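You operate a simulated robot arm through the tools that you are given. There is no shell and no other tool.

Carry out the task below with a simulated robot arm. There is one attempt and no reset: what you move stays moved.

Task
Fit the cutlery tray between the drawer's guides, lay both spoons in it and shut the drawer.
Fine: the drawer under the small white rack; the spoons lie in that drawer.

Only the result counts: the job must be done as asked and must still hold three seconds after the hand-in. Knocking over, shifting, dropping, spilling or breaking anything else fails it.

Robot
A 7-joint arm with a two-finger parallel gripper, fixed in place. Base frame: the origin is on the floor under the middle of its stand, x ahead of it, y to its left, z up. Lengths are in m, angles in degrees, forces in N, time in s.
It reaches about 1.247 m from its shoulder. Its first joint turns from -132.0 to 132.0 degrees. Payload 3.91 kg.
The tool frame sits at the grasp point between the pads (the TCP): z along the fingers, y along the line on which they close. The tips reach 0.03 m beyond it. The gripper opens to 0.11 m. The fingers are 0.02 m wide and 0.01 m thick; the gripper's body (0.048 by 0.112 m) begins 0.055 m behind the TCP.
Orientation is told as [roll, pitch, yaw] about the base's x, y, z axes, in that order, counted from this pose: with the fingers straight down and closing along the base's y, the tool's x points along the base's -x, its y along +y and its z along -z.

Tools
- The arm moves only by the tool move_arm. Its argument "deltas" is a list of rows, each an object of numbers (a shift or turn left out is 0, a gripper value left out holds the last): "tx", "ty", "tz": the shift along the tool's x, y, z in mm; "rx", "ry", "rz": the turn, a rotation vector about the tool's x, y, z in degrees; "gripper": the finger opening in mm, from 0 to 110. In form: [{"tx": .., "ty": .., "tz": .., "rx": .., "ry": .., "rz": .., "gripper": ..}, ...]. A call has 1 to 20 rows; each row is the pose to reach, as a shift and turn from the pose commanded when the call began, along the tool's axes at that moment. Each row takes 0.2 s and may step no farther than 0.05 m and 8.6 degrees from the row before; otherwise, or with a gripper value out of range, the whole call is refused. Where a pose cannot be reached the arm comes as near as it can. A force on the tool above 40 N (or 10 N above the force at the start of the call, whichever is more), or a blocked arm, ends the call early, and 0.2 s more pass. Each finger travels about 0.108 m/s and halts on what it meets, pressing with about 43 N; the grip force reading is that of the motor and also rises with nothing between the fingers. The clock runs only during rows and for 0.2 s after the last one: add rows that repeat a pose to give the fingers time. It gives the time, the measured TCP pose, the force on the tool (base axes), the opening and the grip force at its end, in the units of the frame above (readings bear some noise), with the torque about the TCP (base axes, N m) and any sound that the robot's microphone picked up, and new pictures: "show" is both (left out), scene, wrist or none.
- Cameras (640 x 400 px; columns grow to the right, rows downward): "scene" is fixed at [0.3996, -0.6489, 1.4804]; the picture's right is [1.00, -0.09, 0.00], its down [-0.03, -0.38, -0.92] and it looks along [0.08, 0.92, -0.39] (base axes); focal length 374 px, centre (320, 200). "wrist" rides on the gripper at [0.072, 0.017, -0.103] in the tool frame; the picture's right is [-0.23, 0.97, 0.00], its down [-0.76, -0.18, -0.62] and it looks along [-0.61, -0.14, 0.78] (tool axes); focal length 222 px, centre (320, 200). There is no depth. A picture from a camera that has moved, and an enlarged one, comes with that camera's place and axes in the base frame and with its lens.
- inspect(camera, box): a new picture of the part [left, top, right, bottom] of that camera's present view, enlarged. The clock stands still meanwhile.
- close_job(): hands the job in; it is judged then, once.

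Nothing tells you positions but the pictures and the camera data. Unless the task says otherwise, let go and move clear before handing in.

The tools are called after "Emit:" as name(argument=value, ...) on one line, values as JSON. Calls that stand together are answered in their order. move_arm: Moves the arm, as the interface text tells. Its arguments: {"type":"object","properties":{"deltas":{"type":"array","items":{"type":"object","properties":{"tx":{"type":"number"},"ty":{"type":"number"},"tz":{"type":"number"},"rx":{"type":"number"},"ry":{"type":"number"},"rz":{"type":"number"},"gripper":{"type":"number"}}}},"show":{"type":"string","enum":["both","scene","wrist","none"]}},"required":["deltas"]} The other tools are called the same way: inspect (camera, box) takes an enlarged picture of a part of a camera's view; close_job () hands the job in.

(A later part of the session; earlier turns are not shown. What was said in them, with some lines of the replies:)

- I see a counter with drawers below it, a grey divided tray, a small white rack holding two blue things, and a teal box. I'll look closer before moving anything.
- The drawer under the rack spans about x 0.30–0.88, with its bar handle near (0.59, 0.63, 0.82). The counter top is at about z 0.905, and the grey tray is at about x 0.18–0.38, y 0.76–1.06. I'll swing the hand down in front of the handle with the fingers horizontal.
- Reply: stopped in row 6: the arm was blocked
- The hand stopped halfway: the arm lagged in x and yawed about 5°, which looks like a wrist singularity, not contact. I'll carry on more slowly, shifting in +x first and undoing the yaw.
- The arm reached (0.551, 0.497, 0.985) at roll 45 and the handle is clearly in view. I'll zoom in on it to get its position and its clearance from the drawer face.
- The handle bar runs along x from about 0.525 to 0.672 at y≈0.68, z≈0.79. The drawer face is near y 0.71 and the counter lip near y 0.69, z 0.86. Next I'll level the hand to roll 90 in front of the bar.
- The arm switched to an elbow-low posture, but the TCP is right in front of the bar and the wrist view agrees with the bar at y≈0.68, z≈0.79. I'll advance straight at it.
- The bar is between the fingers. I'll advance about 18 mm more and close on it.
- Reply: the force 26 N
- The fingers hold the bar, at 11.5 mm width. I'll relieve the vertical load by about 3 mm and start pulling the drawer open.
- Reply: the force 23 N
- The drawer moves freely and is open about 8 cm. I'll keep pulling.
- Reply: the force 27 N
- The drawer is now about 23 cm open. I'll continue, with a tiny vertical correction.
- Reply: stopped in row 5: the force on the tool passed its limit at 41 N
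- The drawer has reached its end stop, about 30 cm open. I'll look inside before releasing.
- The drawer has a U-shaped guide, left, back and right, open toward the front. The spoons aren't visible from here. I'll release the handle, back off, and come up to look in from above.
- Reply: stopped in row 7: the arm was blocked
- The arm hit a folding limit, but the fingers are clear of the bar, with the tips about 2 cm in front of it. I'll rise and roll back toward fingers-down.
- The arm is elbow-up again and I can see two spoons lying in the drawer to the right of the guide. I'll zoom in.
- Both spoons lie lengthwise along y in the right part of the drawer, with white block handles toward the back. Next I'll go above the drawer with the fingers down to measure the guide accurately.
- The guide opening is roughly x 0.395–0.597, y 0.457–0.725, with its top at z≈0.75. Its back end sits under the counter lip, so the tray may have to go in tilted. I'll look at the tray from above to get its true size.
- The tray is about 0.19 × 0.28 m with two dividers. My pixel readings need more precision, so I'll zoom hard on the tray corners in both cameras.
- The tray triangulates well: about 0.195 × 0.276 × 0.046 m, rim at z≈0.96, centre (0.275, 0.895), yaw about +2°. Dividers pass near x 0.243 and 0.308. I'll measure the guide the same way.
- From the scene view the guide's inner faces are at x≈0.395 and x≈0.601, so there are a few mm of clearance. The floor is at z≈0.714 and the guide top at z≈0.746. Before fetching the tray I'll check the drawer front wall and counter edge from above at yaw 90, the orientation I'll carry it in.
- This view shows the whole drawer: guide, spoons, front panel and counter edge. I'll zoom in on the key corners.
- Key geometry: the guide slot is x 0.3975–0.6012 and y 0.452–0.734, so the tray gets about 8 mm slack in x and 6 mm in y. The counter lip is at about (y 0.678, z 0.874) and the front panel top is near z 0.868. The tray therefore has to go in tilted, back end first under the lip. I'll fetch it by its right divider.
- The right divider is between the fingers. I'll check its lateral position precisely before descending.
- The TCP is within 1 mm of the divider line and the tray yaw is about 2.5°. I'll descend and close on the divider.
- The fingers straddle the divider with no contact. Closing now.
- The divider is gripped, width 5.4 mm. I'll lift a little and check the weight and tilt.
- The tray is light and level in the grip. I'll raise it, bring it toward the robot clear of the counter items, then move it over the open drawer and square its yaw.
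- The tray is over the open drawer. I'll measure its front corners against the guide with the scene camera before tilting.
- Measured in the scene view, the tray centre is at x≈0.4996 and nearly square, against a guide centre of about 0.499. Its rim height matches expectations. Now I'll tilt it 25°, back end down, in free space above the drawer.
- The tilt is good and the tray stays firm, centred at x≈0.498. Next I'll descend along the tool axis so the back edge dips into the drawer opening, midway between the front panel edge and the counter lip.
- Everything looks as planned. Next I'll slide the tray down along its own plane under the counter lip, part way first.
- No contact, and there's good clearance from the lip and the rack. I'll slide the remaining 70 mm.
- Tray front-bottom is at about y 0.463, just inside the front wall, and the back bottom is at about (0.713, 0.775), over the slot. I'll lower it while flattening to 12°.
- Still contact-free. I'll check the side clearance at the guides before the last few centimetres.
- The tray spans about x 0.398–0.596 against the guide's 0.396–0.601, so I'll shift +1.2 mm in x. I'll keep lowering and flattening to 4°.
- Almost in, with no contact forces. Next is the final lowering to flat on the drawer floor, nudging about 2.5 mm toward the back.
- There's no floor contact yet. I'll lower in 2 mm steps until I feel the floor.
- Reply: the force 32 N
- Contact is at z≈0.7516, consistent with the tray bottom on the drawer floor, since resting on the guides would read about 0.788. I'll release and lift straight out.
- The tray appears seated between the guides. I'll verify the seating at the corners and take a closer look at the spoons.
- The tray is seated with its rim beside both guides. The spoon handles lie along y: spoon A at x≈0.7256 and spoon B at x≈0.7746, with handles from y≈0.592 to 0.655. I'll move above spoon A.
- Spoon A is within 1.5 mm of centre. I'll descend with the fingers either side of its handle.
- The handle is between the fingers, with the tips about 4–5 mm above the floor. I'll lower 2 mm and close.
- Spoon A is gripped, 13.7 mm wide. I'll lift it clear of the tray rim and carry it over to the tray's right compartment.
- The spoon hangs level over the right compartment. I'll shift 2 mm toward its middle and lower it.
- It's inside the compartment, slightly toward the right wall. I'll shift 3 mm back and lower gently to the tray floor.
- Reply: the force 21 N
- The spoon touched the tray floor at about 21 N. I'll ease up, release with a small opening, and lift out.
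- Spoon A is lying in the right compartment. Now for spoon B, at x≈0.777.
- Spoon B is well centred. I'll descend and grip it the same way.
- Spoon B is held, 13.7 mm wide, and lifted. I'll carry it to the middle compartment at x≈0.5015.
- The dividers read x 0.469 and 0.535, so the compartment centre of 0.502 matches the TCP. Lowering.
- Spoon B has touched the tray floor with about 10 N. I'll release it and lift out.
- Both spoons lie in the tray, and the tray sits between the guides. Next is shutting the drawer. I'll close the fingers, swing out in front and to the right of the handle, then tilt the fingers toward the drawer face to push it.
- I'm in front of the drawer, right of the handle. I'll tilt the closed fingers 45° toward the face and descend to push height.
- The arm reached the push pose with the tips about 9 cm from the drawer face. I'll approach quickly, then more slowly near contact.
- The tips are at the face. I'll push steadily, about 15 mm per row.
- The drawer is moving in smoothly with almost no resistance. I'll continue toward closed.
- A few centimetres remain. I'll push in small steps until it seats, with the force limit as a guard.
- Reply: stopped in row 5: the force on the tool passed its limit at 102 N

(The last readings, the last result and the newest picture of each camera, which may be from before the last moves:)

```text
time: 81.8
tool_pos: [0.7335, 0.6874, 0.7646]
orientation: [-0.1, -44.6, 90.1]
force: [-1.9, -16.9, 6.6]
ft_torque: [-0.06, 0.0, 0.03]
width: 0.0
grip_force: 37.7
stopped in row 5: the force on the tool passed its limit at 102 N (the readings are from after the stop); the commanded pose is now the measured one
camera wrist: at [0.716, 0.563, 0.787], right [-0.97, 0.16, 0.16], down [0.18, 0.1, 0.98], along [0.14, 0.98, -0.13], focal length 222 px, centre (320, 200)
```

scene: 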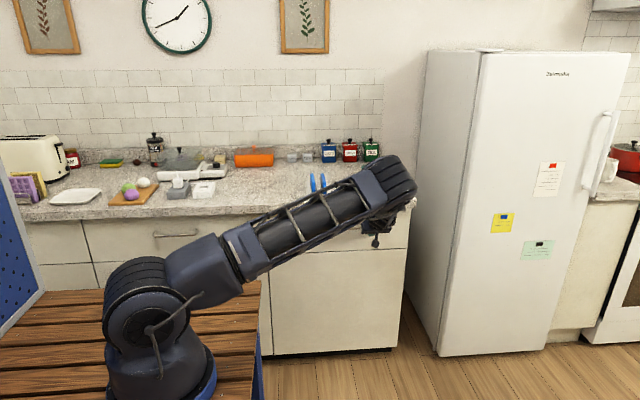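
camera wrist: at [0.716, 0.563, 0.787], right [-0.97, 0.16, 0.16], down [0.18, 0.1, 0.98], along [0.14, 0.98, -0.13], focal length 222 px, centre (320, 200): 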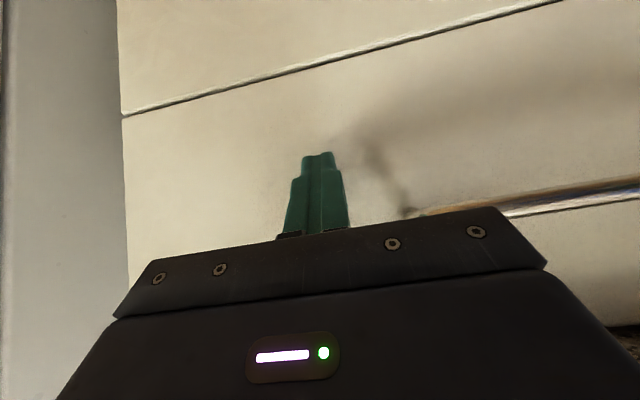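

The drawer hit its stop and its face looks flush with the door below. I'll back off and compare with the first pictures.

Emit:
move_arm(deltas=[{"tx": 7, "tz": -7}, {"tx": 21, "tz": -21}, {"tx": 42, "tz": -42}, {"tx": 70, "tz": -70}, {"tx": 98, "tz": -98}, {"tx": 126, "tz": -126}, {"tx": 154, "tz": -154}, {"tx": 182, "tz": -182}])

```text
time: 83.6
tool_pos: [0.7317, 0.4322, 0.7659]
orientation: [-0.1, -44.6, 90.2]
force: [-0.9, 0.0, 0.0]
ft_torque: [-0.01, 0.0, 0.0]
width: 0.0001
grip_force: 37.6
camera wrist: at [0.7153, 0.3076, 0.7892], right [-0.97, 0.16, 0.16], down [0.18, 0.1, 0.98], along [0.14, 0.98, -0.13], focal length 222 px, centre (320, 200)
```

scene: 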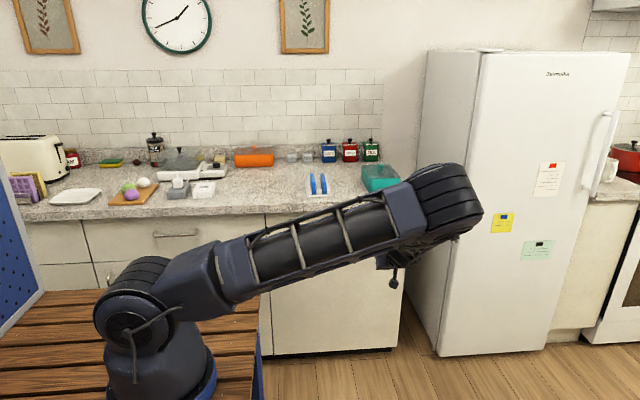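
wrist: 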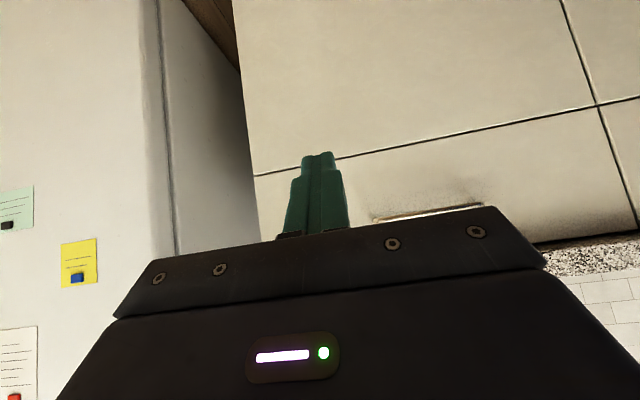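

The face looks flush. I'll raise the arm the way it came so the scene camera has a clear view.

Emit:
move_arm(deltas=[{"tx": -11, "tz": -26.7, "ry": 5}, {"tx": -22, "tz": -53.4, "ry": 10}, {"tx": -33, "tz": -80, "ry": 15}, {"tx": -44, "tz": -106.8, "ry": 20}, {"tx": -55, "tz": -133.5, "ry": 25}, {"tx": -66, "tz": -160, "ry": 30}, {"tx": -77, "tz": -187, "ry": 35}, {"tx": -88, "tz": -213.7, "ry": 40}, {"tx": -99, "tz": -240.4, "ry": 45}, {"tx": -99, "tz": -240.4, "ry": 45}], show="scene")

Emit:
inspect(camera="scene", box=[290, 190, 390, 252])

Emit:
inspect(camera="scene", box=[190, 130, 420, 274])

```text
time: 85.8
tool_pos: [0.7298, 0.3331, 1.0062]
orientation: [0.0, 0.3, 90.1]
force: [-0.3, 0.3, 0.5]
ft_torque: [-0.03, 0.0, 0.04]
width: 0.0
grip_force: 37.6
```

scene: 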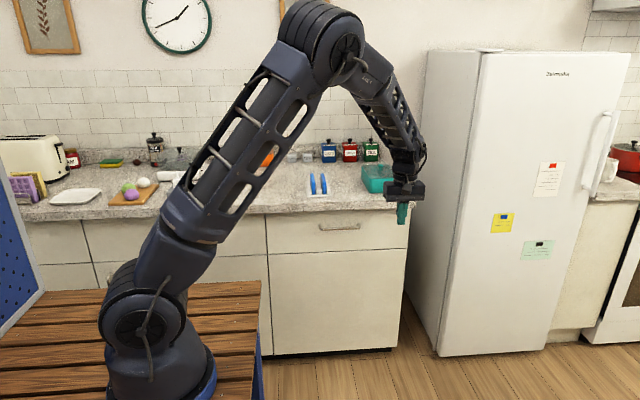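

```text
6.40 times, centred on (340, 221) of scene
camera zoom: at [0.3996, -0.6489, 1.4804], right [1.0, -0.09, 0.0], down [-0.03, -0.38, -0.92], along [0.08, 0.92, -0.39], focal length 2391 px, centre (192, 66)
```

zoom: 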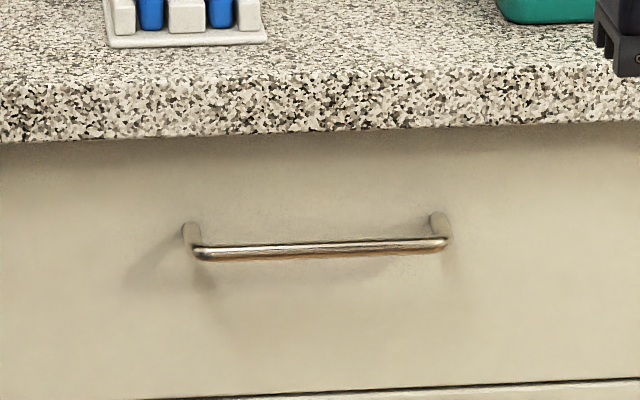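

```text
2.78 times, centred on (305, 202) of scene
camera zoom: at [0.3996, -0.6489, 1.4804], right [1.0, -0.09, 0.0], down [-0.03, -0.38, -0.92], along [0.08, 0.92, -0.39], focal length 1038 px, centre (362, 194)
```

zoom: 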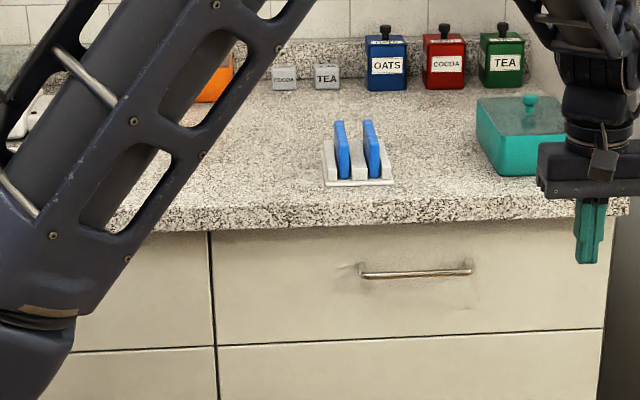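

The drawer handle and face sit exactly where they were in the first picture, so the drawer is shut. The rack, jars and boxes are unmoved, and the hand is empty and clear. Handing in.

Emit:
close_job()

```text
The job is handed in.
```

The job is handed in. The cutlery tray is between the drawer's guides, both spoons lie in it and the drawer is shut.

- **Tray:** it went in tilted, back end first under the counter lip, and rests on the drawer floor between the guides.
- **Spoons:** one lies in the right compartment and one in the middle. I checked both from above before closing.
- **Drawer:** in the last picture its handle and face match the picture from before I opened it. It met its stop harder than I intended: the force reading peaked at 102 N. I could not see inside afterwards.
- **Everything else:** the rack, jars and boxes I could see in that last picture have not moved. The arm hid the left part of the counter in that final close-up. The hand is empty and clear.
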